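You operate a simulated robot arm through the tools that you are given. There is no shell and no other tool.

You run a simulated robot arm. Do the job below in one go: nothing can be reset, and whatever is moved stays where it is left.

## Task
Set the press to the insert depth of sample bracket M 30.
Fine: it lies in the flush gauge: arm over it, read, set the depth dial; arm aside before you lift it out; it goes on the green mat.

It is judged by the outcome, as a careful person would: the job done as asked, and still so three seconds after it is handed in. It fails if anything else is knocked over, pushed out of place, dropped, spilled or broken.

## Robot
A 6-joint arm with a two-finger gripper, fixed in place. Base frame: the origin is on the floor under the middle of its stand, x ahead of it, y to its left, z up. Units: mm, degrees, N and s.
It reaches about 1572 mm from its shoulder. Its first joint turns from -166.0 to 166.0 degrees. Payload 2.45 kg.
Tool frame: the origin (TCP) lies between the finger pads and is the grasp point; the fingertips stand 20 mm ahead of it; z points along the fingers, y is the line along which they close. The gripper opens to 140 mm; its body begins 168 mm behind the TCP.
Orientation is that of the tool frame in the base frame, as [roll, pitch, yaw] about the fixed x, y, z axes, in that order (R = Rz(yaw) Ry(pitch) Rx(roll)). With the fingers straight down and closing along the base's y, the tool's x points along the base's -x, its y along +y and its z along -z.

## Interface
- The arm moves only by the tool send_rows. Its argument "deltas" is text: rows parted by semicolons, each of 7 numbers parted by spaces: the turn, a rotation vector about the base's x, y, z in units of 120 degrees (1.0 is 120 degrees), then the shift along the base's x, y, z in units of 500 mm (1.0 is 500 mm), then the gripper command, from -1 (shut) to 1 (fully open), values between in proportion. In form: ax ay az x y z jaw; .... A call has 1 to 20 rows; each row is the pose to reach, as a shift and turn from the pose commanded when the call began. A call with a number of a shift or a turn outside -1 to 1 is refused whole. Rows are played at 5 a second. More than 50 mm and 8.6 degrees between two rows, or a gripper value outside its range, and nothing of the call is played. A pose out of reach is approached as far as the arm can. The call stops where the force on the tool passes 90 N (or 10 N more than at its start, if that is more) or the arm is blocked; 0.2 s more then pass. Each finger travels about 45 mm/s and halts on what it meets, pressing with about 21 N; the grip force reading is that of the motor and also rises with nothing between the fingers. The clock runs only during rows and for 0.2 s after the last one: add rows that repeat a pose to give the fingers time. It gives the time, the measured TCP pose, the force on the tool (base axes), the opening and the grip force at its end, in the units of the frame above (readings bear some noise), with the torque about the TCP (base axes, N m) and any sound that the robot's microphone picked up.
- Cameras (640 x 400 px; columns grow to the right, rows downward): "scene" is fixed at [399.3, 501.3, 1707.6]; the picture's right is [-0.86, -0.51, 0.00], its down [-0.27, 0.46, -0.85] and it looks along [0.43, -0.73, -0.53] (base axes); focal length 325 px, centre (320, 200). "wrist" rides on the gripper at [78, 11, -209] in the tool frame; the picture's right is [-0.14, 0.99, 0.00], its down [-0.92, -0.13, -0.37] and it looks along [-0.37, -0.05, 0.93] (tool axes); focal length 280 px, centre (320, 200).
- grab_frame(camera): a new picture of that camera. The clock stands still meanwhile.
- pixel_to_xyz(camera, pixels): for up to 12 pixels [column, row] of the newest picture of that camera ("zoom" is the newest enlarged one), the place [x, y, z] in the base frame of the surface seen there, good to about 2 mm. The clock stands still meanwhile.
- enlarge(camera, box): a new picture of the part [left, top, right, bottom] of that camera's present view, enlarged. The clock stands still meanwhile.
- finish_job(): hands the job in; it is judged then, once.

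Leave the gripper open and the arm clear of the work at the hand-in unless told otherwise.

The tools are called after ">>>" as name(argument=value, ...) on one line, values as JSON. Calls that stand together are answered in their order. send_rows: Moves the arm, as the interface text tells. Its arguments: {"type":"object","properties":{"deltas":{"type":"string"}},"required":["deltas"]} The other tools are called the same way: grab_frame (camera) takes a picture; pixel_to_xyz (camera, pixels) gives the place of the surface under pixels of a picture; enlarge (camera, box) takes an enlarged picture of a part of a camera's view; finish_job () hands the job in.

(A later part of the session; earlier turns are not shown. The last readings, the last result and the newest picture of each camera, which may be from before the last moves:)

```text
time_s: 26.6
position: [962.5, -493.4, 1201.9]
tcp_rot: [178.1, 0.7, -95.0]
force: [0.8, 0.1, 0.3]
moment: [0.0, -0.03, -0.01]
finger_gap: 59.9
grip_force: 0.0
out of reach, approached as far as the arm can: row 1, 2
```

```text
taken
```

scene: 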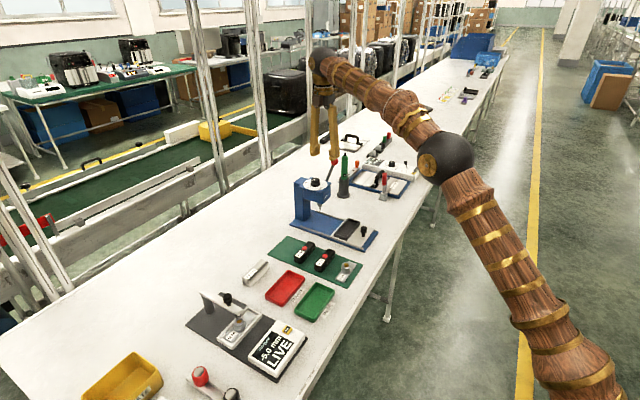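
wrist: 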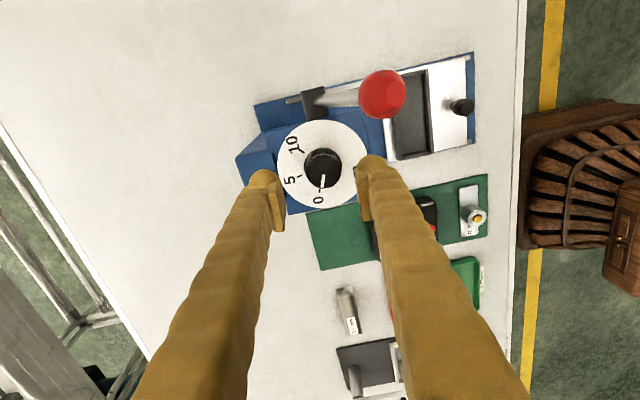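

Bent and reachable again, now at (962.5,−493.4,1201.9) with a residual 1.9° tilt. I straighten the tool, go down here to z ≈ 1100 (56 mm clear of the lever ball in y), then slide over the dial at (1017,−515).

>>> send_rows(deltas="-0.00716 -0.01528 0 0 0.006 -0.04 -0.143; -0.00716 -0.01528 0 0 0.006 -0.1 -0.143; -0.00716 -0.01528 0 0 0.006 -0.16 -0.143; -0.00716 -0.01528 0 0 0.006 -0.204 -0.143; -0.00716 -0.01528 0 0.02 0 -0.204 -0.143; -0.00716 -0.01528 0 0.05 -0.015 -0.204 -0.143; -0.00716 -0.01528 0 0.08 -0.03 -0.204 -0.143; -0.00716 -0.01528 0 0.109 -0.0432 -0.204 -0.143; -0.00716 -0.01528 0 0.109 -0.0432 -0.204 -0.143")

>>> grab_frame(camera="wrist")

>>> enlarge(camera="scene", box=[270, 90, 370, 230])

```text
time_s: 28.6
position: [1016.6, -513.8, 1101.1]
tcp_rot: [-179.9, 0.1, -95.0]
force: [-0.7, -0.1, -0.3]
moment: [0.02, -0.05, -0.02]
finger_gap: 59.7
grip_force: 0.0
```

```text
taken
```

wrist: 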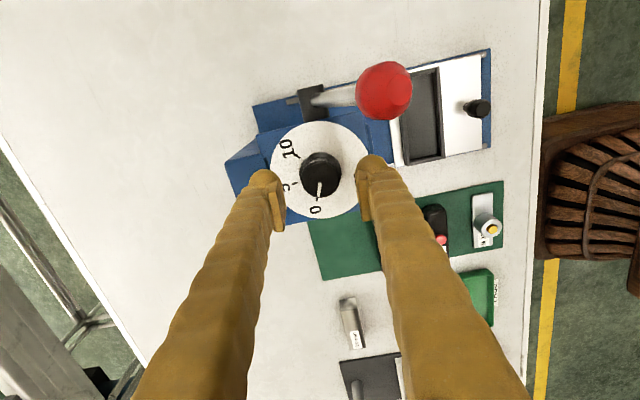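

```text
2.86 times, centred on (320, 160) of scene
```

zoom: 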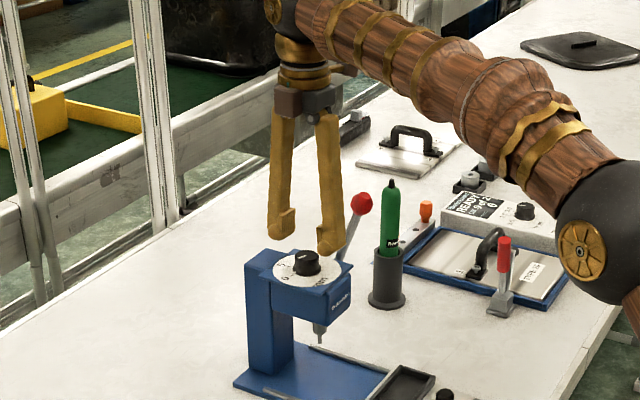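

Reached without complaint, straight down. I enlarge the wrist view once more to centre on the knob before the last descent.

>>> enlarge(camera="wrist", box=[260, 110, 380, 225])

>>> pixel_to_xyz(camera="wrist", pixels=[[320, 160], [320, 175], [320, 190], [304, 175], [336, 175], [273, 165], [367, 165], [320, 122], [320, 216], [383, 90], [365, 90], [312, 100]])

```text
3.48 times, centred on (320, 168) of wrist
```

zoom: 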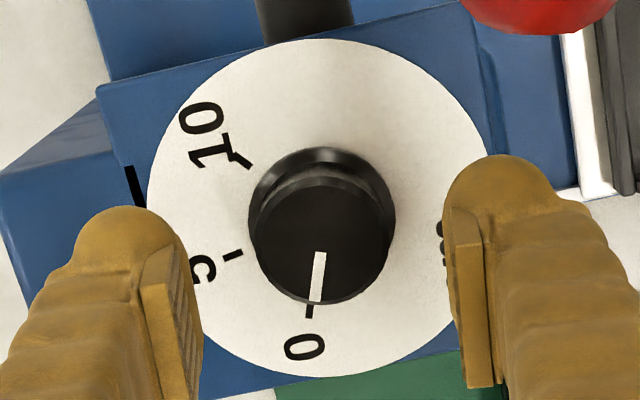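

```text
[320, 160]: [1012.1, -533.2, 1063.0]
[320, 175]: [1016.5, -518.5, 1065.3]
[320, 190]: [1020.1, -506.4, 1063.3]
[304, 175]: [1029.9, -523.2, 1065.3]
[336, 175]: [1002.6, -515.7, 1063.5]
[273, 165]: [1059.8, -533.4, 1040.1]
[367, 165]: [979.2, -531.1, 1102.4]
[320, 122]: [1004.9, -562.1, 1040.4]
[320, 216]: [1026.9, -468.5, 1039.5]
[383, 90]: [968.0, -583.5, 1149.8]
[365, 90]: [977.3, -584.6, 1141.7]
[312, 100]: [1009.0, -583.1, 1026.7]
```

Knob/disk centre reads (1016.2,−515.3); I shift y by −1.5 mm and lower to TCP z ≈ 1066 (tips ≈ 1046, about 6 mm above the disk), then look before closing.

>>> send_rows(deltas="0 0 0 0 -0.003 -0.03 -0.143; 0 0 0 0 -0.003 -0.055 -0.143; 0 0 0 0 -0.003 -0.07 -0.143; 0 0 0 0 -0.003 -0.07 -0.143")

>>> grab_frame(camera="wrist")

>>> enlarge(camera="scene", box=[280, 130, 360, 230])

```text
time_s: 29.6
position: [1017.9, -515.5, 1067.0]
tcp_rot: [180.0, 0.0, -94.9]
force: [0.1, -0.6, -0.1]
moment: [-0.05, 0.01, 0.0]
finger_gap: 59.9
grip_force: 0.0
```

```text
taken
```

wrist: 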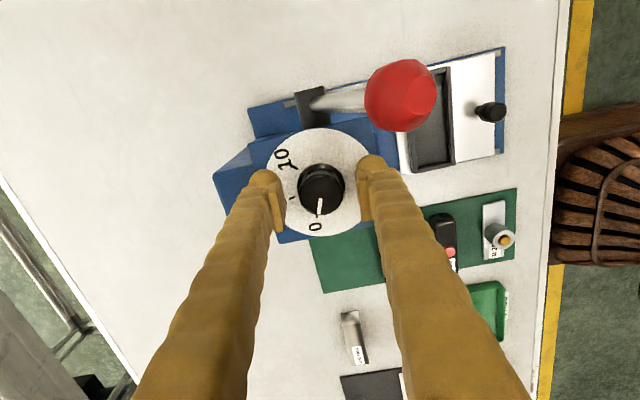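

```text
4.00 times, centred on (320, 180) of scene
```

zoom: 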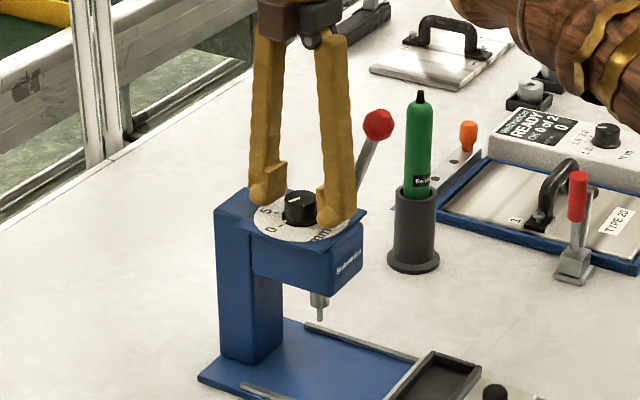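

The fingers straddle the knob with no contact. Closing on it now.

>>> send_rows(deltas="0 0 0 0 0 0 -0.5; 0 0 0 0 0 0 -1; 0 0 0 0 0 0 -1; 0 0 0 0 0 0 -1; 0 0 0 0 0 0 -1")

>>> enlarge(camera="wrist", box=[260, 120, 390, 250])

```text
time_s: 30.8
position: [1017.2, -515.6, 1066.0]
tcp_rot: [179.9, 0.1, -94.9]
force: [-20.6, 5.6, -2.5]
moment: [0.07, 0.23, 0.03]
finger_gap: 34.8
grip_force: 45.0
```

```text
3.08 times, centred on (325, 185) of wrist
```

zoom: 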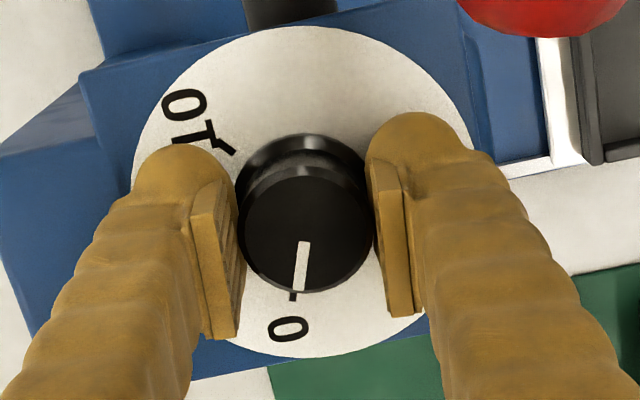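

Gripped (34.8 mm) with a −20 N side push, so the knob is ~1 mm toward −x of the TCP. I ease 1 mm that way and turn the first 30° clockwise (from 0 toward 5), then check.

>>> send_rows(deltas="0 0 0 -0.002 0 0 -1; 0 0 -0.03 -0.002 0 0 -1; 0 0 -0.07 -0.002 0 0 -1; 0 0 -0.11 -0.002 0 0 -1; 0 0 -0.15 -0.002 0 0 -1; 0 0 -0.19 -0.002 0 0 -1; 0 0 -0.23 -0.002 0 0 -1; 0 0 -0.25 -0.002 0 0 -1")

>>> enlarge(camera="wrist", box=[260, 120, 390, 250])

>>> enlarge(camera="scene", box=[280, 130, 360, 230])

```text
time_s: 32.6
position: [1016.8, -516.1, 1066.5]
tcp_rot: [179.9, 0.1, -125.0]
force: [-8.1, 6.4, -5.5]
moment: [0.17, 0.07, 0.04]
finger_gap: 34.6
grip_force: 45.2
```

```text
3.08 times, centred on (325, 185) of wrist
```

zoom: 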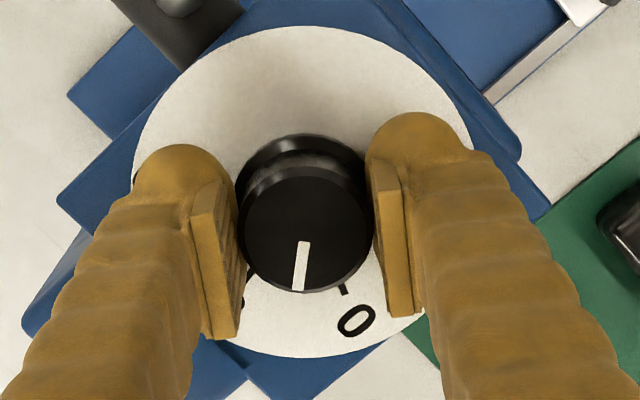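

```text
4.00 times, centred on (320, 180) of scene
```

zoom: 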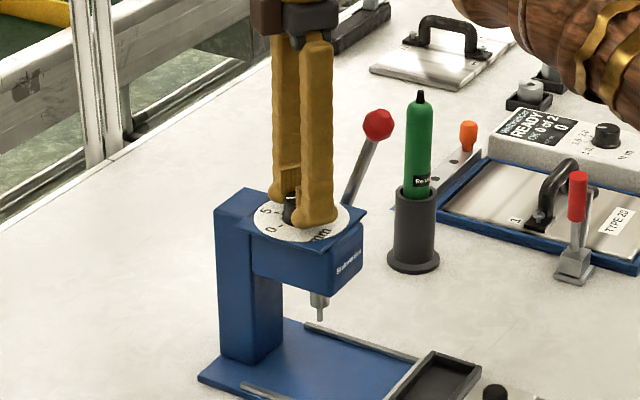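

The knob turned with the fingers by 30°, the 0 mark now lies to the right of the pointer, and the press stays put. Turning another 30°.

>>> send_rows(deltas="0 0 -0.03 0 0 0 -1; 0 0 -0.07 0 0 0 -1; 0 0 -0.11 0 0 0 -1; 0 0 -0.15 0 0 0 -1; 0 0 -0.19 0 0 0 -1; 0 0 -0.23 0 0 0 -1; 0 0 -0.25 0 0 0 -1; 0 0 -0.25 0 0 0 -1")

>>> enlarge(camera="wrist", box=[260, 120, 390, 250])

>>> enlarge(camera="scene", box=[300, 165, 340, 205])

```text
time_s: 34.4
position: [1016.6, -515.9, 1066.7]
tcp_rot: [179.9, 0.0, -154.9]
force: [-25.5, 24.2, -11.2]
moment: [0.11, 0.26, 0.08]
finger_gap: 34.4
grip_force: 45.0
```

```text
3.08 times, centred on (325, 185) of wrist
```

zoom: 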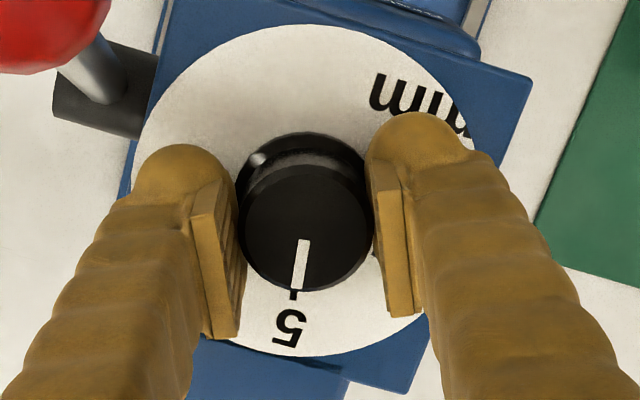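

```text
10.00 times, centred on (320, 185) of scene
```

zoom: 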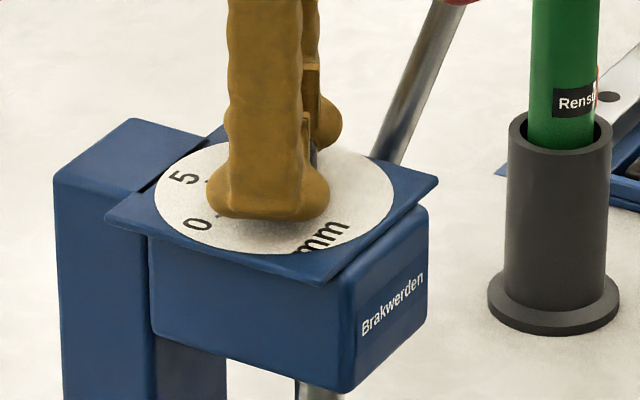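

The pointer now aligns with the 5 mark at (293,293). I zoom in further to check precisely before letting go.

>>> enlarge(camera="wrist", box=[295, 190, 345, 235])

```text
8.89 times, centred on (320, 212) of wrist
```

zoom: 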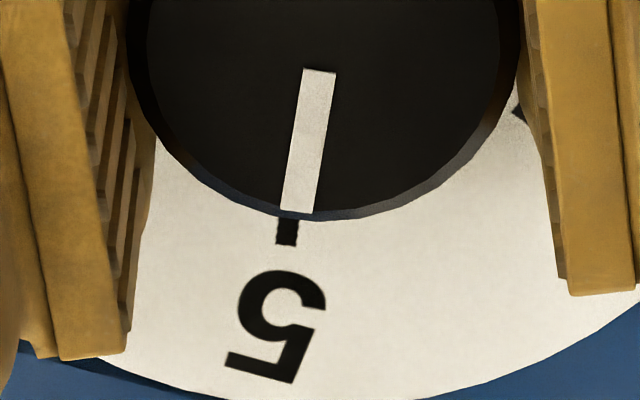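

Pointer ≈ 81° versus the 5 mark ≈ 80°: aligned within what I can measure while gripping. I open the fingers and rise 40 mm to check without the fingers hiding it.

>>> send_rows(deltas="0 0 0 0 0 0 -0.5; 0 0 0 0 0 0 -0.143; 0 0 0 0 0 0 -0.143; 0 0 0 0 0 0 -0.143; 0 0 0 0 0 0.03 -0.143; 0 0 0 0 0 0.07 -0.143; 0 0 0 0 0 0.07 -0.143")

>>> enlarge(camera="wrist", box=[260, 110, 380, 225])

>>> enlarge(camera="scene", box=[300, 165, 340, 205])

```text
time_s: 36.0
position: [1017.0, -516.6, 1101.3]
tcp_rot: [-180.0, 0.1, -154.8]
force: [0.4, 0.1, 0.4]
moment: [0.01, -0.03, 0.01]
finger_gap: 59.9
grip_force: 0.0
```

```text
3.48 times, centred on (320, 168) of wrist
```

zoom: 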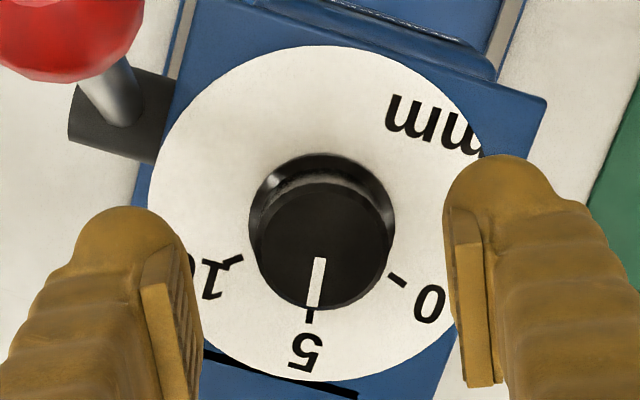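

```text
10.00 times, centred on (320, 185) of scene
```

zoom: 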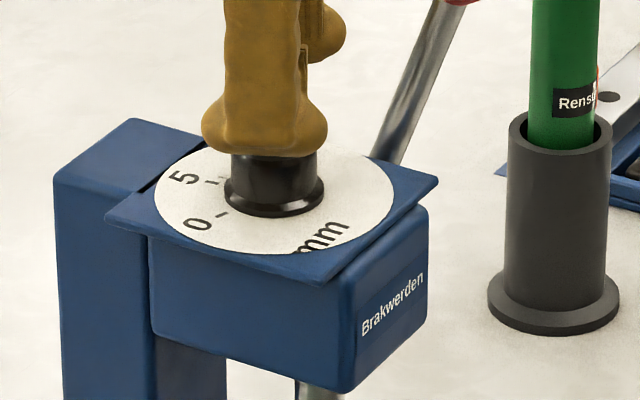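

The pointer sits at the 5 mark. I zoom in maximally for a finer angle check.

>>> enlarge(camera="wrist", box=[290, 165, 346, 200])

>>> enlarge(camera="wrist", box=[280, 160, 360, 210])

```text
11.43 times, centred on (318, 182) of wrist
```

zoom: 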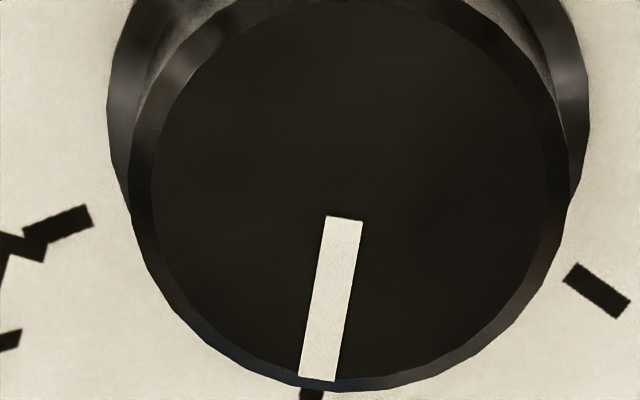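

```text
8.00 times, centred on (320, 185) of wrist
```

zoom: 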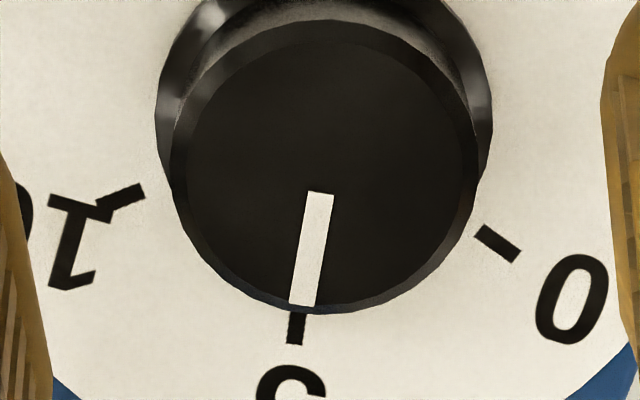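

By rays, pointer ≈ 16.7° vs 5 mark ≈ 15.2° in the tool frame: perhaps 1.5° (0.1 mm) past, but parallax makes this uncertain. For a true reading I want the camera straight above the dial. First I back off up and toward +y, turning to yaw −95.

>>> send_rows(deltas="0 0 0 0 0.02 0.04 -0.143; 0 0 0.06 -0.005 0.04 0.08 -0.143; 0 0 0.12 -0.01 0.06 0.12 0; 0 0 0.18 -0.015 0.08 0.158 0.2; 0 0 0.24 -0.02 0.1 0.158 0.4; 0 0 0.3 -0.025 0.115 0.158 0.5; 0 0 0.36 -0.03 0.13 0.158 0.5; 0 0 0.42 -0.034 0.133 0.158 0.5; 0 0 0.48 -0.034 0.133 0.158 0.5; 0 0 0.5 -0.034 0.133 0.158 0.5")

```text
time_s: 38.2
position: [998.9, -450.1, 1178.0]
tcp_rot: [179.9, 0.1, -94.8]
force: [0.1, 0.6, 0.0]
moment: [-0.01, 0.01, -0.01]
finger_gap: 105.2
grip_force: 0.2
```

Good. Now I tilt the tool 21.9° so the camera looks straight down and bring it above the dial (TCP ≈ 1016,−520,1180; tips stay above the lever ball).

>>> send_rows(deltas="-0.0297 0.0067 0 0.006 -0.023 0.004 0.5; -0.0594 0.0134 0 0.012 -0.047 0.004 0.5; -0.0891 0.0201 0 0.017 -0.07 0.004 0.5; -0.1187 0.0267 0 0.023 -0.093 0.004 0.5; -0.1484 0.0334 0 0.029 -0.117 0.004 0.5; -0.1781 0.0401 0 0.034 -0.140 0.004 0.5; -0.1781 0.0401 0 0.034 -0.140 0.004 0.5")

>>> grab_frame(camera="wrist")

```text
time_s: 39.8
position: [1015.6, -519.3, 1181.7]
tcp_rot: [176.8, -21.7, -94.4]
force: [-0.4, 0.0, 0.3]
moment: [0.01, 0.03, -0.01]
finger_gap: 104.8
grip_force: 0.0
```

```text
taken
```

wrist: 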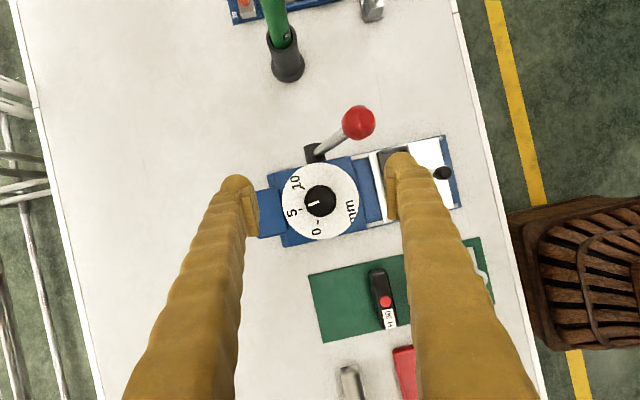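

The dial is almost exactly at the image centre and seen from straight above. Enlarging it.

>>> enlarge(camera="wrist", box=[272, 165, 368, 238])

>>> enlarge(camera="wrist", box=[290, 178, 350, 224])

```text
5.48 times, centred on (320, 202) of wrist
```

zoom: 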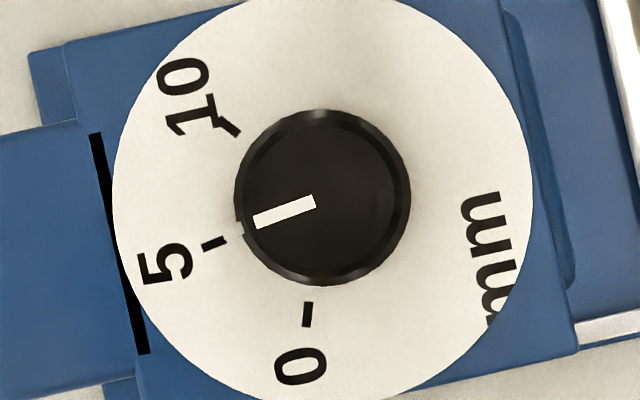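

```text
8.70 times, centred on (320, 201) of wrist
```

zoom: 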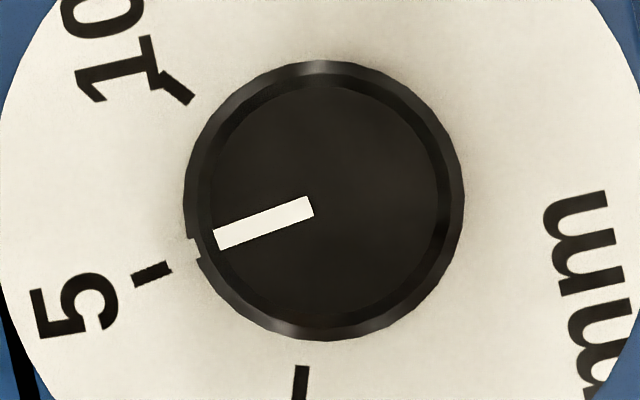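

Now a clean reading: around the dial centre the marks lie at 0 → 82.9°, 5 → 22.9°, 10 → −37.6°, and the pointer at 20.3°, i.e. 5.2 mm — 2.6° too far. I'll go back, grip and turn it back 2.6°. First: untilt, descend at y ≈ −450, then slide over the knob at z ≈ 1101 with yaw −95.

>>> send_rows(deltas="0.0297 -0.0067 0 -0.006 0.023 -0.004 0.3; 0.0594 -0.0134 0 -0.012 0.047 -0.004 0.1; 0.0891 -0.0201 0 -0.017 0.07 -0.004 -0.143; 0.1187 -0.0267 0 -0.023 0.093 -0.004 -0.143; 0.1484 -0.0334 0 -0.029 0.117 -0.004 -0.143; 0.1781 -0.0401 0 -0.034 0.140 -0.004 -0.143; 0.1781 -0.0401 0 -0.034 0.140 -0.06 -0.143; 0.1781 -0.0401 0 -0.034 0.140 -0.12 -0.143; 0.1781 -0.0401 0 -0.034 0.140 -0.16 -0.143; 0.1781 -0.0401 0 -0.017 0.1 -0.16 -0.143; 0.1781 -0.0401 0 0 0.05 -0.16 -0.143; 0.1781 -0.0401 0 0.0014 0.008 -0.16 -0.143; 0.1781 -0.0401 0 0.0014 0.008 -0.16 -0.143")

>>> enlarge(camera="wrist", box=[260, 110, 380, 225])

```text
time_s: 42.6
position: [1017.9, -515.8, 1101.9]
tcp_rot: [-179.9, 0.2, -94.9]
force: [-0.2, -0.2, 0.2]
moment: [0.01, 0.02, 0.0]
finger_gap: 60.0
grip_force: 0.1
```

```text
3.48 times, centred on (320, 168) of wrist
```

zoom: 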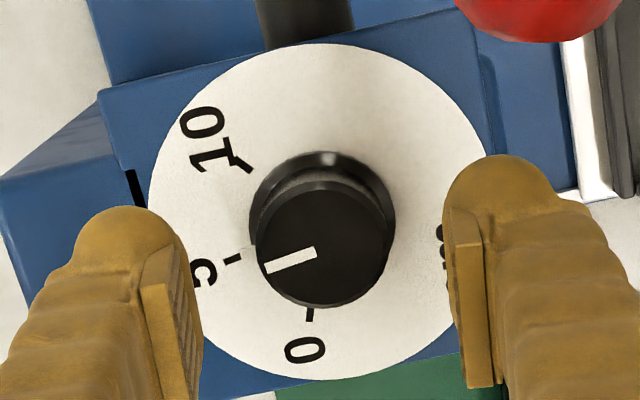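

Over the knob again. Earlier side forces suggest the knob's centre is ~1–1.5 mm toward −x and ~1 mm toward +y, so I correct for that while lowering to z ≈ 1067, then close.

>>> send_rows(deltas="0 0 0 -0.003 0.0016 -0.03 -0.143; 0 0 0 -0.003 0.0016 -0.055 -0.143; 0 0 0 -0.003 0.0016 -0.07 -0.143; 0 0 0 -0.003 0.0016 -0.07 -0.143; 0 0 0 -0.003 0.0016 -0.07 -0.3; 0 0 0 -0.003 0.0016 -0.07 -0.6; 0 0 0 -0.003 0.0016 -0.07 -1; 0 0 0 -0.003 0.0016 -0.07 -1; 0 0 0 -0.003 0.0016 -0.07 -1; 0 0 0 -0.003 0.0016 -0.07 -1")

>>> enlarge(camera="wrist", box=[260, 120, 390, 250])

>>> enlarge(camera="wrist", box=[290, 180, 346, 215])

```text
time_s: 44.8
position: [1016.9, -514.3, 1066.3]
tcp_rot: [179.9, 0.1, -95.0]
force: [38.0, -2.5, 0.3]
moment: [0.03, -0.45, 0.02]
finger_gap: 34.6
grip_force: 44.6
```

```text
3.08 times, centred on (325, 185) of wrist
```

zoom: 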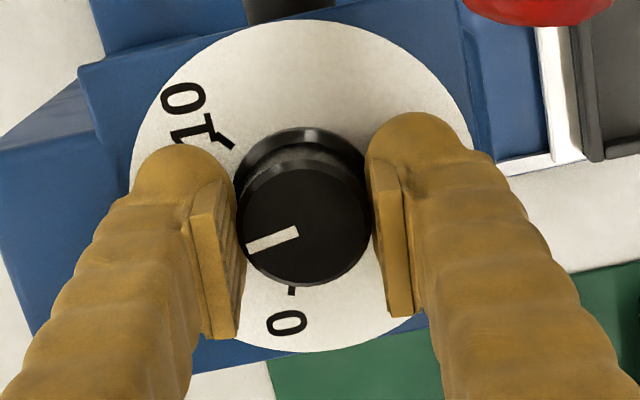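

```text
11.43 times, centred on (318, 198) of wrist
```

zoom: 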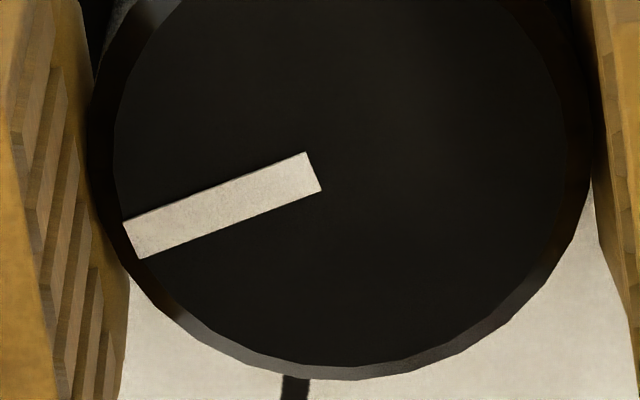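

The force flipped to +38 N in x, so I overcorrected; also the pointer appears to have moved a few degrees back on gripping. I ease +0.9 mm in x to unload, then look at the pointer again.

>>> send_rows(deltas="0 0 0 0.001 0 0 -1; 0 0 0 0.0018 0 0 -1; 0 0 0 0.0018 0 0 -1")

>>> enlarge(camera="wrist", box=[290, 180, 346, 215])

```text
time_s: 45.6
position: [1016.3, -514.5, 1065.8]
tcp_rot: [179.9, 0.1, -94.9]
force: [27.1, 0.7, -3.3]
moment: [0.02, -0.31, -0.04]
finger_gap: 34.7
grip_force: 44.6
```

```text
11.43 times, centred on (318, 198) of wrist
```

zoom: 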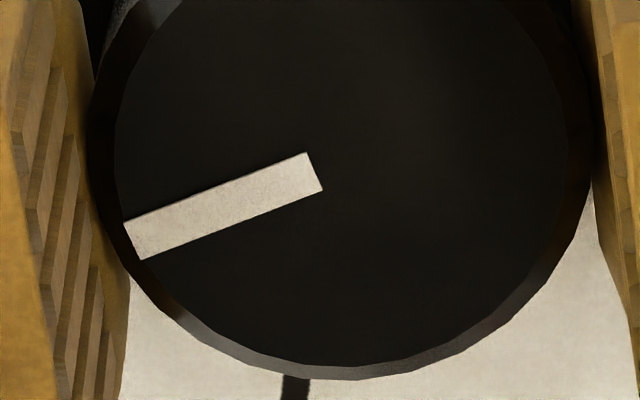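

The pointer hasn't moved further. I let go now without turning, and check from straight above where it stands.

>>> send_rows(deltas="0 0 0 0 0 0 -0.8; 0 0 0 0 0 0 -0.4; 0 0 0 0 0 0 -0.143; 0 0 0 0 0 0 -0.143; 0 0 0 0 0 0.03 -0.143; 0 0 0 0 0 0.07 -0.143; 0 0 0 -0.01 0.05 0.1 -0.143; 0 0 0 -0.02 0.09 0.14 0.1; 0 0 0 -0.034 0.133 0.2 0.3; 0 0 0 -0.034 0.133 0.228 0.5; 0 0 0 -0.034 0.133 0.228 0.5")

>>> send_rows(deltas="-0.0297 0.0067 0 0.006 -0.023 0.004 0.5; -0.0594 0.0134 0 0.012 -0.047 0.004 0.5; -0.0891 0.0201 0 0.017 -0.07 0.004 0.5; -0.1187 0.0267 0 0.023 -0.093 0.004 0.5; -0.1484 0.0334 0 0.029 -0.117 0.004 0.5; -0.1781 0.0401 0 0.034 -0.140 0.004 0.5; -0.1781 0.0401 0 0.034 -0.140 0.004 0.5")

>>> enlarge(camera="wrist", box=[272, 165, 368, 238])

>>> enlarge(camera="wrist", box=[290, 178, 350, 224])

```text
time_s: 48.0
position: [999.8, -447.7, 1181.7]
tcp_rot: [-180.0, 0.0, -94.9]
force: [0.2, 0.0, 0.9]
moment: [0.0, 0.0, -0.04]
finger_gap: 104.9
grip_force: 0.0
```

```text
time_s: 49.6
position: [1017.3, -518.2, 1183.1]
tcp_rot: [176.8, -21.7, -94.2]
force: [-0.7, -0.3, 0.0]
moment: [-0.02, 0.01, -0.06]
finger_gap: 105.1
grip_force: 0.1
```

```text
5.48 times, centred on (320, 202) of wrist
```

zoom: 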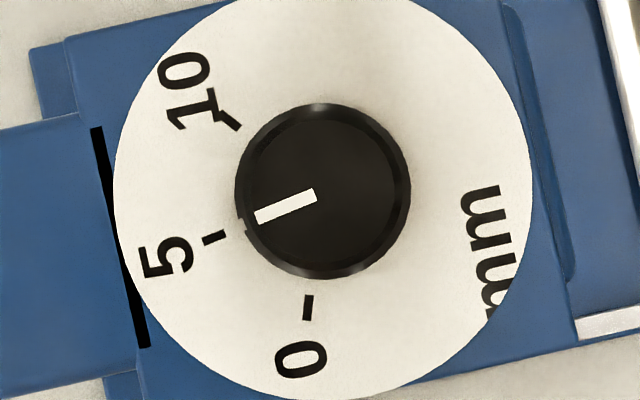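

```text
8.70 times, centred on (320, 201) of wrist
```

zoom: 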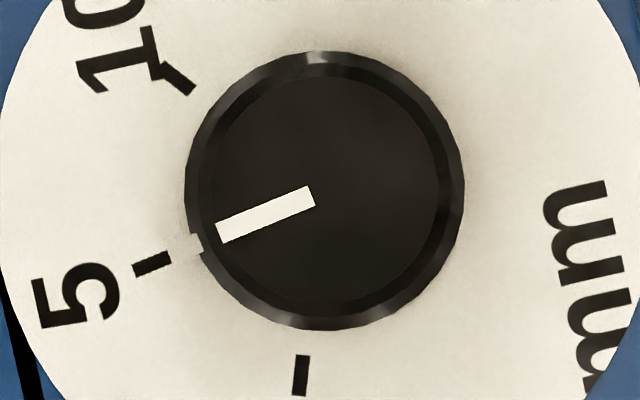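

Seen from straight above the pointer now stands at ≈ 22.4° against the 5 mark at ≈ 22.8°: the dial reads 5.0 mm. Done with the dial. I untilt and back off, then head for the gauge arm.

>>> send_rows(deltas="0.0297 -0.0067 0 -0.006 0.023 0 0.5; 0.0594 -0.0134 0 -0.012 0.047 0 0.5; 0.0891 -0.0201 0 -0.017 0.07 0 0.5; 0.1187 -0.0267 0 -0.023 0.093 0 0.5; 0.1484 -0.0334 0 -0.029 0.117 0 0.5; 0.1781 -0.0401 0 -0.034 0.140 0 0.5; 0.1781 -0.0401 0 -0.05 0.2 0 0.5; 0.1781 -0.0401 0 -0.07 0.27 0 0.5; 0.1781 -0.0401 0 -0.09 0.34 0 0.5; 0.1781 -0.0401 0 -0.11 0.42 0 0.5; 0.1781 -0.0401 0 -0.11 0.44 0 0.5")

>>> enlarge(camera="scene", box=[260, 150, 380, 300])

```text
time_s: 52.0
position: [961.9, -298.1, 1182.9]
tcp_rot: [179.9, 0.1, -94.9]
force: [-0.2, 0.3, 0.6]
moment: [0.02, -0.01, 0.01]
finger_gap: 105.1
grip_force: 0.0
```

```text
2.67 times, centred on (320, 225) of scene
```

zoom: 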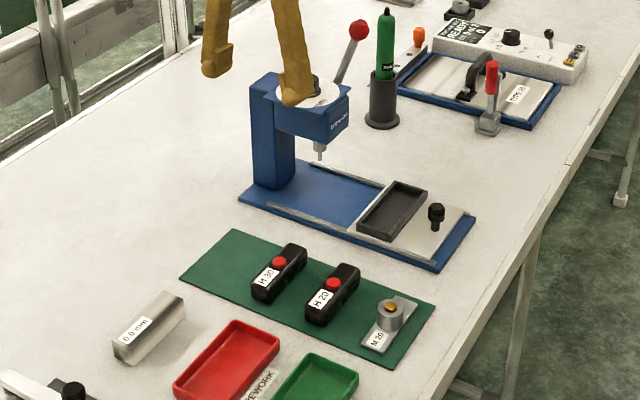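

The press looks undisturbed. Before going to the gauge I turn back to yaw 180 above the green mat to find the free place on it.

>>> send_rows(deltas="0 0 -0.06 -0.045 0.002 0 0.5; 0 0 -0.12 -0.09 0.004 0 0.5; 0 0 -0.18 -0.135 0.006 0 0.5; 0 0 -0.24 -0.18 0.008 0 0.5; 0 0 -0.3 -0.225 0.01 0 0.5; 0 0 -0.36 -0.27 0.012 0 0.5; 0 0 -0.42 -0.315 0.014 0 0.7; 0 0 -0.48 -0.36 0.016 0 0.8; 0 0 -0.54 -0.4 0.016 0 1; 0 0 -0.6 -0.44 0.016 0 1; 0 0 -0.66 -0.444 0.016 0 1; 0 0 -0.709 -0.444 0.016 0 1; 0 0 -0.709 -0.444 0.016 0 1")

>>> grab_frame(camera="wrist")

>>> enlarge(camera="wrist", box=[230, 110, 420, 290])

```text
time_s: 54.8
position: [739.1, -290.5, 1182.3]
tcp_rot: [180.0, 0.1, 180.0]
force: [0.7, 0.2, -0.2]
moment: [0.01, 0.02, 0.05]
finger_gap: 140.1
grip_force: 0.1
```

```text
taken
```

wrist: 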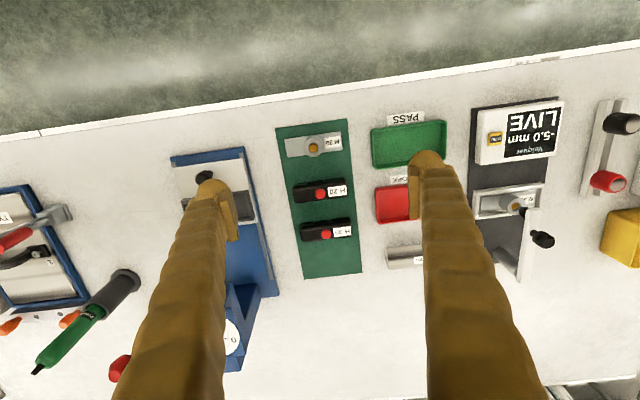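

```text
2.22 times, centred on (325, 200) of wrist
```

zoom: 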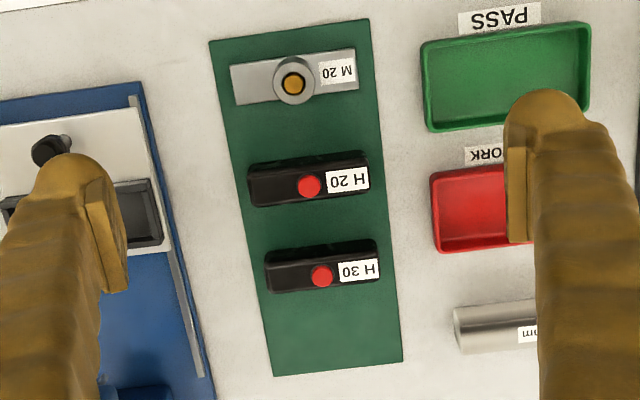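

There is free mat between H 30 (zoom 322,270) and the mat's far edge (zoom row ~365). Measuring mat corners, the H 30's faces and the M 20's way of lying.

>>> pixel_to_xyz(camera="zoom", pixels=[[275, 374], [401, 360], [212, 44], [366, 22], [275, 292], [380, 283], [272, 300], [384, 292], [330, 330], [322, 272], [262, 260], [378, 248]])

>>> pixel_to_xyz(camera="zoom", pixels=[[232, 66], [356, 50], [236, 103], [358, 88], [294, 75], [294, 98], [453, 308], [458, 352], [250, 170], [368, 152], [256, 205], [370, 195]])

```text
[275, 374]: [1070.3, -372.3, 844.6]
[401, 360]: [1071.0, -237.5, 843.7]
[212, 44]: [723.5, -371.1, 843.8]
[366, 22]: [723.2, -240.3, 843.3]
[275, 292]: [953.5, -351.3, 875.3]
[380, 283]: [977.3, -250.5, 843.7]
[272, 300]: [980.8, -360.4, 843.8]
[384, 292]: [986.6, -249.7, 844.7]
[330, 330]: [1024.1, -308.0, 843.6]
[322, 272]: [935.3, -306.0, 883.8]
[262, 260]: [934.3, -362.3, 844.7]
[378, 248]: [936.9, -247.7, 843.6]
```

```text
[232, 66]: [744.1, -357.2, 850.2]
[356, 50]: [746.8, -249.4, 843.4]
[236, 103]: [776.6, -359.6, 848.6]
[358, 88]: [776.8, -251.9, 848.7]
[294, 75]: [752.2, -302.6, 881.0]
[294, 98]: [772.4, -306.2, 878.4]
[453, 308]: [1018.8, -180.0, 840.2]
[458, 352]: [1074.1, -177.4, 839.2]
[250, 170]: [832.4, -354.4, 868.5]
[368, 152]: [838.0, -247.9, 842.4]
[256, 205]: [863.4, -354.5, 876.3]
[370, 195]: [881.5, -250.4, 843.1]
```

Mat: x 723–1070, y −372…−238, top z 844; the free stretch is x ≈ 960–1070, so M 30 will go at (1020,−305), same way round as the M 20. The gauge still reads −5.0. Now to the gauge arm: I move above its knob (960.5,77.5) at z 1100.

>>> send_rows(deltas="0 0 0 0.037 0.061 0 0.8; 0 0 0 0.074 0.122 0 0.5; 0 0 0 0.111 0.184 0 0.143; 0 0 0 0.148 0.245 0 0.143; 0 0 0 0.185 0.306 0 0.143; 0 0 0 0.222 0.368 -0.02 0.143; 0 0 0 0.259 0.429 -0.04 0.143; 0 0 0 0.296 0.49 -0.06 0.143; 0 0 0 0.333 0.551 -0.08 0.143; 0 0 0 0.37 0.613 -0.11 0.143; 0 0 0 0.407 0.675 -0.14 0.143; 0 0 0 0.443 0.736 -0.164 0.143; 0 0 0 0.443 0.736 -0.164 0.143")

>>> grab_frame(camera="wrist")

>>> enlarge(camera="wrist", box=[250, 90, 390, 230])

```text
time_s: 57.6
position: [961.2, 79.0, 1098.9]
tcp_rot: [180.0, 0.0, -180.0]
force: [0.2, 0.1, -0.3]
moment: [-0.01, -0.03, 0.01]
finger_gap: 80.1
grip_force: 0.1
```

```text
taken
```

wrist: 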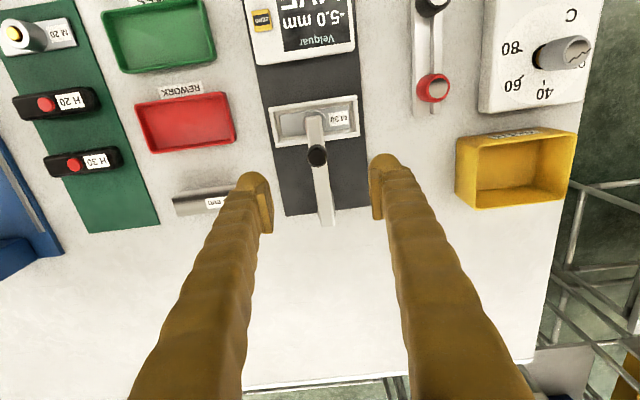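

```text
2.86 times, centred on (320, 160) of wrist
```

zoom: 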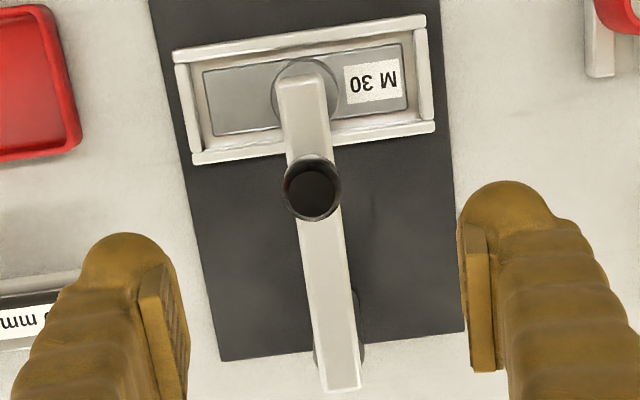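

The knob is at zoom (312,190). I check its exact place.

>>> pixel_to_xyz(camera="zoom", pixels=[[312, 190], [292, 190], [332, 190], [312, 172], [312, 208], [302, 85], [340, 375], [325, 260]])

```text
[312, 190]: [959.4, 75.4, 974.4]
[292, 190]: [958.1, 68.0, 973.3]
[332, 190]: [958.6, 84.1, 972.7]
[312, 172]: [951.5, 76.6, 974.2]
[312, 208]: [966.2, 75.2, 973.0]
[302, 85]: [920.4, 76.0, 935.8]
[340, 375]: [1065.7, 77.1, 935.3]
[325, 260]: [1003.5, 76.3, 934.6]
```

Knob centre (959,76). I align and lower to z ≈ 965 with the gap at 80 mm, then close on it.

>>> send_rows(deltas="0 0 0 -0.004 -0.005 -0.06 0.143; 0 0 0 -0.004 -0.005 -0.14 0.143; 0 0 0 -0.004 -0.005 -0.2 0.143; 0 0 0 -0.004 -0.005 -0.245 0.143; 0 0 0 -0.004 -0.005 -0.267 0.143; 0 0 0 -0.004 -0.005 -0.267 0.143; 0 0 0 -0.004 -0.005 -0.267 -0.4; 0 0 0 -0.004 -0.005 -0.267 -1; 0 0 0 -0.004 -0.005 -0.267 -1; 0 0 0 -0.004 -0.005 -0.267 -1; 0 0 0 -0.004 -0.005 -0.267 -1; 0 0 0 -0.004 -0.005 -0.267 -1")

>>> grab_frame(camera="wrist")

```text
time_s: 60.2
position: [958.7, 75.4, 966.3]
tcp_rot: [-180.0, 0.1, -180.0]
force: [0.1, 0.6, -2.5]
moment: [-0.02, -0.05, 0.0]
finger_gap: 24.7
grip_force: 44.9
```

```text
taken
```

wrist: 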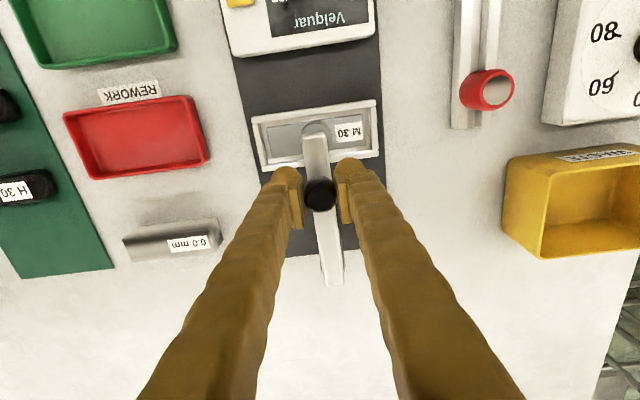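

Held without side force. I swing the arm back aside, 80.5° clockwise along its arc, the tool turning with it.

>>> send_rows(deltas="0 0 -0.025 0.0002 0.0105 0 -1; 0 0 -0.05 0.0008 0.0209 0 -1; 0 0 -0.1 0.0037 0.0416 0 -1; 0 0 -0.15 0.0088 0.0619 0 -1; 0 0 -0.2 0.0160 0.0815 0 -1; 0 0 -0.25 0.0252 0.1003 0 -1; 0 0 -0.3 0.0363 0.1180 0 -1; 0 0 -0.35 0.0492 0.1344 0 -1; 0 0 -0.4 0.0637 0.1494 0 -1; 0 0 -0.45 0.0798 0.1628 0 -1; 0 0 -0.5 0.0971 0.1745 0 -1; 0 0 -0.55 0.1156 0.1842 0 -1; 0 0 -0.6 0.1349 0.1920 0 -1; 0 0 -0.65 0.1550 0.1978 0 -1; 0 0 -0.671 0.1636 0.1995 0 -1; 0 0 -0.671 0.1636 0.1995 0 -1")

>>> grab_frame(camera="wrist")

>>> enlarge(camera="scene", box=[140, 230, 320, 390])

```text
time_s: 63.6
position: [1041.3, 175.2, 967.4]
tcp_rot: [179.9, 0.1, 99.4]
force: [2.2, -10.5, -11.3]
moment: [-0.19, -0.01, 0.02]
finger_gap: 24.7
grip_force: 45.1
```

```text
taken
```

wrist: 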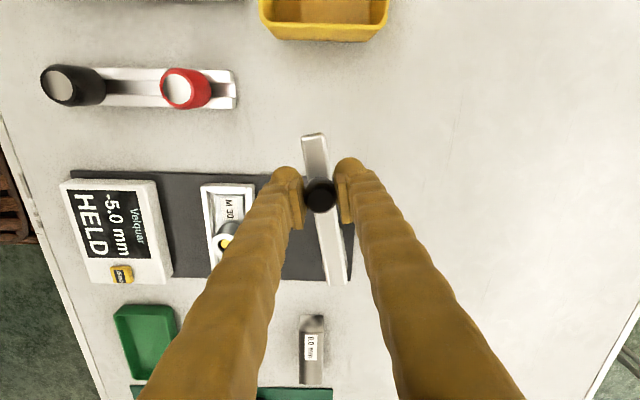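

```text
2.50 times, centred on (230, 310) of scene
```

zoom: 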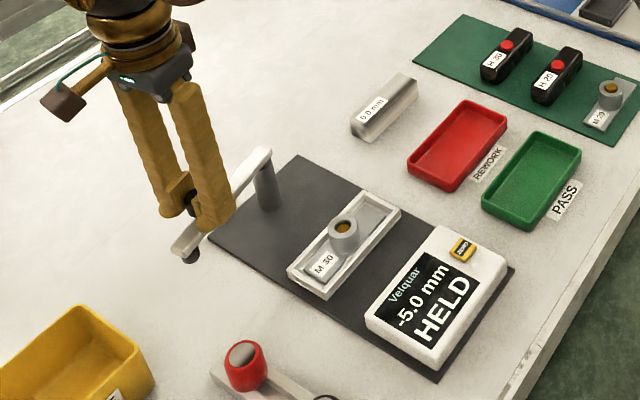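

The arm is parked aside and the display shows "−5.0 mm HELD". I let the knob go and rise, then turn back to yaw 180 for the bracket.

>>> send_rows(deltas="0 0 0 0 0 0 -0.5; 0 0 0 0 0 0 0; 0 0 0 0 0 0 0.143; 0 0 0 0 0 0 0.143; 0 0 0 0 0 0 0.143; 0 0 0 0 0 0.04 0.143; 0 0 0 0 0 0.12 0.143; 0 0 0 0 0 0.2 0.143; 0 0 0 0 0 0.26 0.143")

>>> send_rows(deltas="0 0 0.06 -0.02 -0.017 0 0.143; 0 0 0.12 -0.04 -0.035 0 0.143; 0 0 0.18 -0.06 -0.053 0 0.143; 0 0 0.24 -0.08 -0.07 0 0.143; 0 0 0.3 -0.1 -0.088 0 0.143; 0 0 0.36 -0.12 -0.105 0 0.143; 0 0 0.42 -0.14 -0.123 0 0.143; 0 0 0.48 -0.16 -0.14 0 0.143; 0 0 0.54 -0.18 -0.158 0 0.143; 0 0 0.6 -0.2 -0.175 0 0.143; 0 0 0.65 -0.22 -0.19 0 0.143; 0 0 0.671 -0.223 -0.194 0 0.143; 0 0 0.671 -0.223 -0.194 0 0.143")

>>> grab_frame(camera="wrist")

>>> enlarge(camera="wrist", box=[250, 80, 390, 220])

```text
time_s: 65.6
position: [1041.0, 176.3, 1096.8]
tcp_rot: [180.0, 0.1, 99.5]
force: [-0.4, 0.5, 0.0]
moment: [0.0, 0.02, -0.02]
finger_gap: 79.9
grip_force: 0.0
```

```text
time_s: 68.4
position: [929.4, 78.0, 1097.8]
tcp_rot: [-179.9, 0.2, -180.0]
force: [-0.4, 0.3, -0.4]
moment: [-0.02, -0.01, 0.03]
finger_gap: 80.0
grip_force: 0.1
```

```text
taken
```

wrist: 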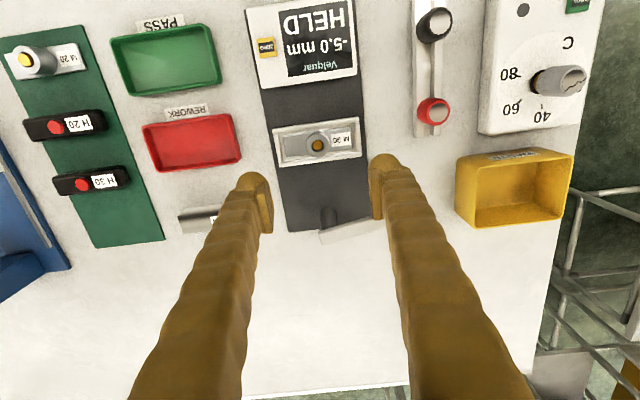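

```text
2.86 times, centred on (320, 150) of wrist
```

zoom: 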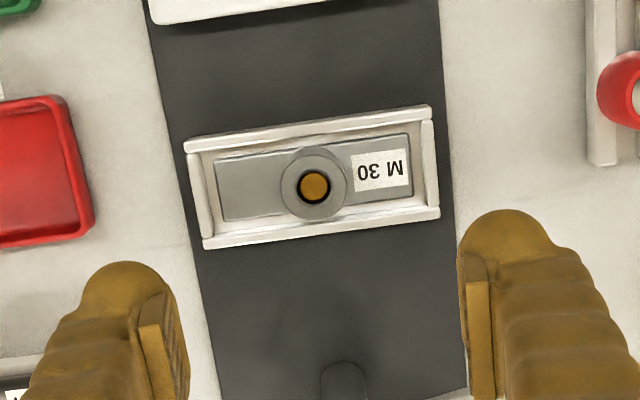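

The bracket is free in the nest. I measure the boss (centre zoom 314,184), plate and rim.

>>> pixel_to_xyz(camera="zoom", pixels=[[314, 186], [284, 184], [345, 184], [314, 155], [314, 215], [235, 190], [395, 175], [225, 165], [310, 240], [320, 125], [430, 160], [200, 190]])

>>> pixel_to_xyz(camera="zoom", pixels=[[292, 165], [336, 165], [292, 205], [336, 205], [314, 160], [314, 208], [289, 184], [340, 184], [222, 157], [412, 138], [228, 218], [415, 200]])

```text
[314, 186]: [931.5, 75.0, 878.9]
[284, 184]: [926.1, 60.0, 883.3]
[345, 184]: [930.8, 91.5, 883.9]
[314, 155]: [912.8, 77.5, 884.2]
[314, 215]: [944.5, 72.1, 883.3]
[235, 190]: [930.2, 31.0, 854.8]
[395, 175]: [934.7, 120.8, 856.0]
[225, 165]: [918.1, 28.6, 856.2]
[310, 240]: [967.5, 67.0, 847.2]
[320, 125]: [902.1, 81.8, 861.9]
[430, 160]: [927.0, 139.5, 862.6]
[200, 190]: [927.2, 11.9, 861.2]
```

```text
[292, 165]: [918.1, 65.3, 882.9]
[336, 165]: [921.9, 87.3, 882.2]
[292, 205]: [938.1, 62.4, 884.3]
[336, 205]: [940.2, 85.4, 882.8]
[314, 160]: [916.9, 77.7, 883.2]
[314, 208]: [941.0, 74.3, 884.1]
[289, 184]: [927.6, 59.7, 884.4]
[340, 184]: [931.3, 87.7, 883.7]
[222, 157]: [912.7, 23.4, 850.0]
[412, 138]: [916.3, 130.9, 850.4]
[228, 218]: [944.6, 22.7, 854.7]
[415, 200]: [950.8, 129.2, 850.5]
```

Boss centre (929,75.5), top z 883.5, nest rim z 862. I descend with a 56 mm gap to TCP z ≈ 884.5 so the tips (864.5) stay just above the rim, and stop there to check.

>>> send_rows(deltas="0 0 0 0 -0.005 -0.08 -0.1; 0 0 0 0 -0.005 -0.16 -0.2; 0 0 0 0 -0.005 -0.24 -0.2; 0 0 0 0 -0.005 -0.32 -0.2; 0 0 0 0 -0.005 -0.38 -0.2; 0 0 0 0 -0.005 -0.415 -0.2; 0 0 0 0 -0.005 -0.427 -0.2; 0 0 0 0 -0.005 -0.427 -0.2")

>>> grab_frame(camera="wrist")

>>> enlarge(camera="scene", box=[170, 270, 310, 380])

```text
time_s: 70.2
position: [930.4, 76.3, 884.0]
tcp_rot: [180.0, 0.1, 180.0]
force: [-0.7, 0.8, 0.3]
moment: [-0.04, 0.0, 0.02]
finger_gap: 56.2
grip_force: 0.1
```

```text
taken
```

wrist: 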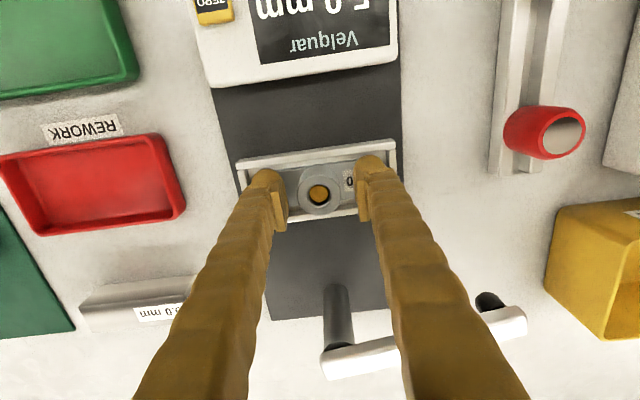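

```text
3.64 times, centred on (240, 325) of scene
```

zoom: 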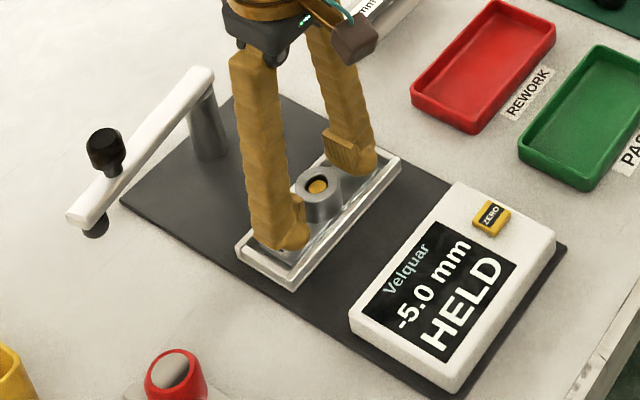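

Fingers straddle the boss with no contact. Closing on it.

>>> send_rows(deltas="0 0 0 -0.001 -0.001 0 -0.4; 0 0 0 -0.001 -0.001 0 -0.7; 0 0 0 -0.001 -0.001 0 -1; 0 0 0 -0.001 -0.001 0 -1; 0 0 0 -0.001 -0.001 0 -1; 0 0 0 -0.001 -0.001 0 -1")

>>> grab_frame(camera="wrist")

```text
time_s: 71.6
position: [928.4, 75.3, 883.4]
tcp_rot: [-180.0, 0.0, -180.0]
force: [0.9, -0.3, -0.9]
moment: [-0.02, 0.0, -0.01]
finger_gap: 35.4
grip_force: 21.1
```

```text
taken
```

wrist: 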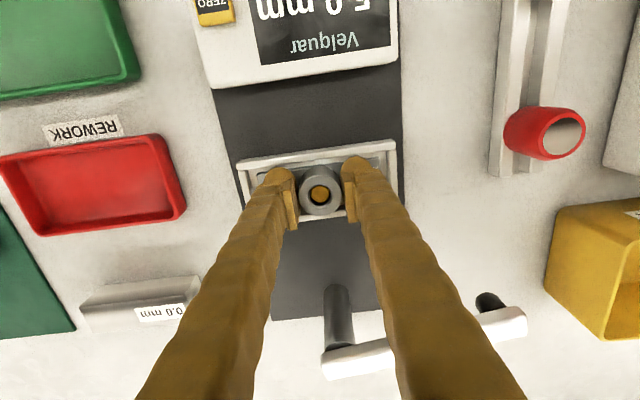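

It holds at 35.4 mm. I lift it slowly straight up 30 mm and check that the bracket comes along.

>>> send_rows(deltas="0 0 0 0 0 0 -1; 0 0 0 0 0 0 -1; 0 0 0 0 0 0.01 -1; 0 0 0 0 0 0.02 -1; 0 0 0 0 0 0.035 -1; 0 0 0 0 0 0.06 -1; 0 0 0 0 0 0.06 -1")

>>> grab_frame(camera="wrist")

>>> enlarge(camera="scene", box=[170, 270, 310, 380])

```text
time_s: 73.2
position: [929.0, 76.2, 915.4]
tcp_rot: [179.9, 0.1, -180.0]
force: [-0.5, 0.0, -1.3]
moment: [-0.01, 0.01, 0.0]
finger_gap: 35.7
grip_force: 21.2
```

```text
taken
```

wrist: 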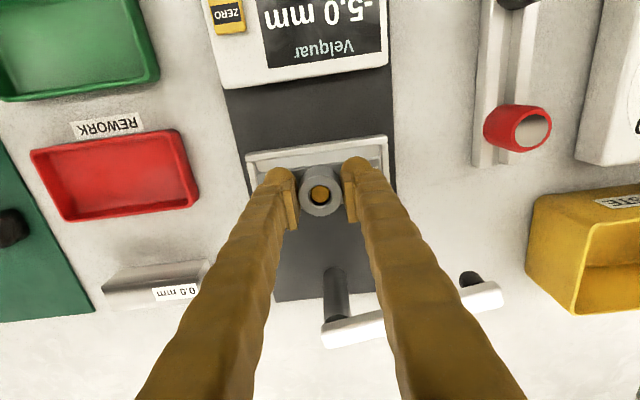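

```text
3.64 times, centred on (240, 325) of scene
```

zoom: 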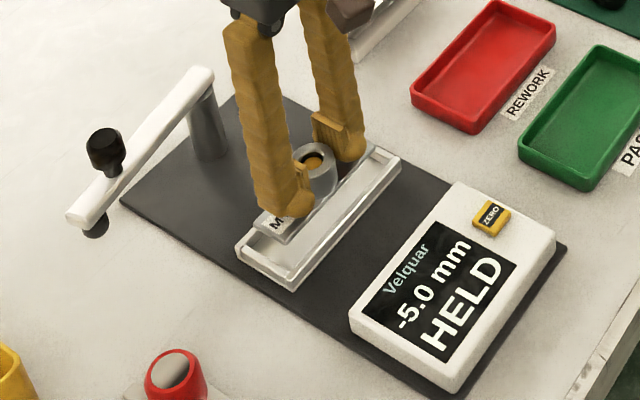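

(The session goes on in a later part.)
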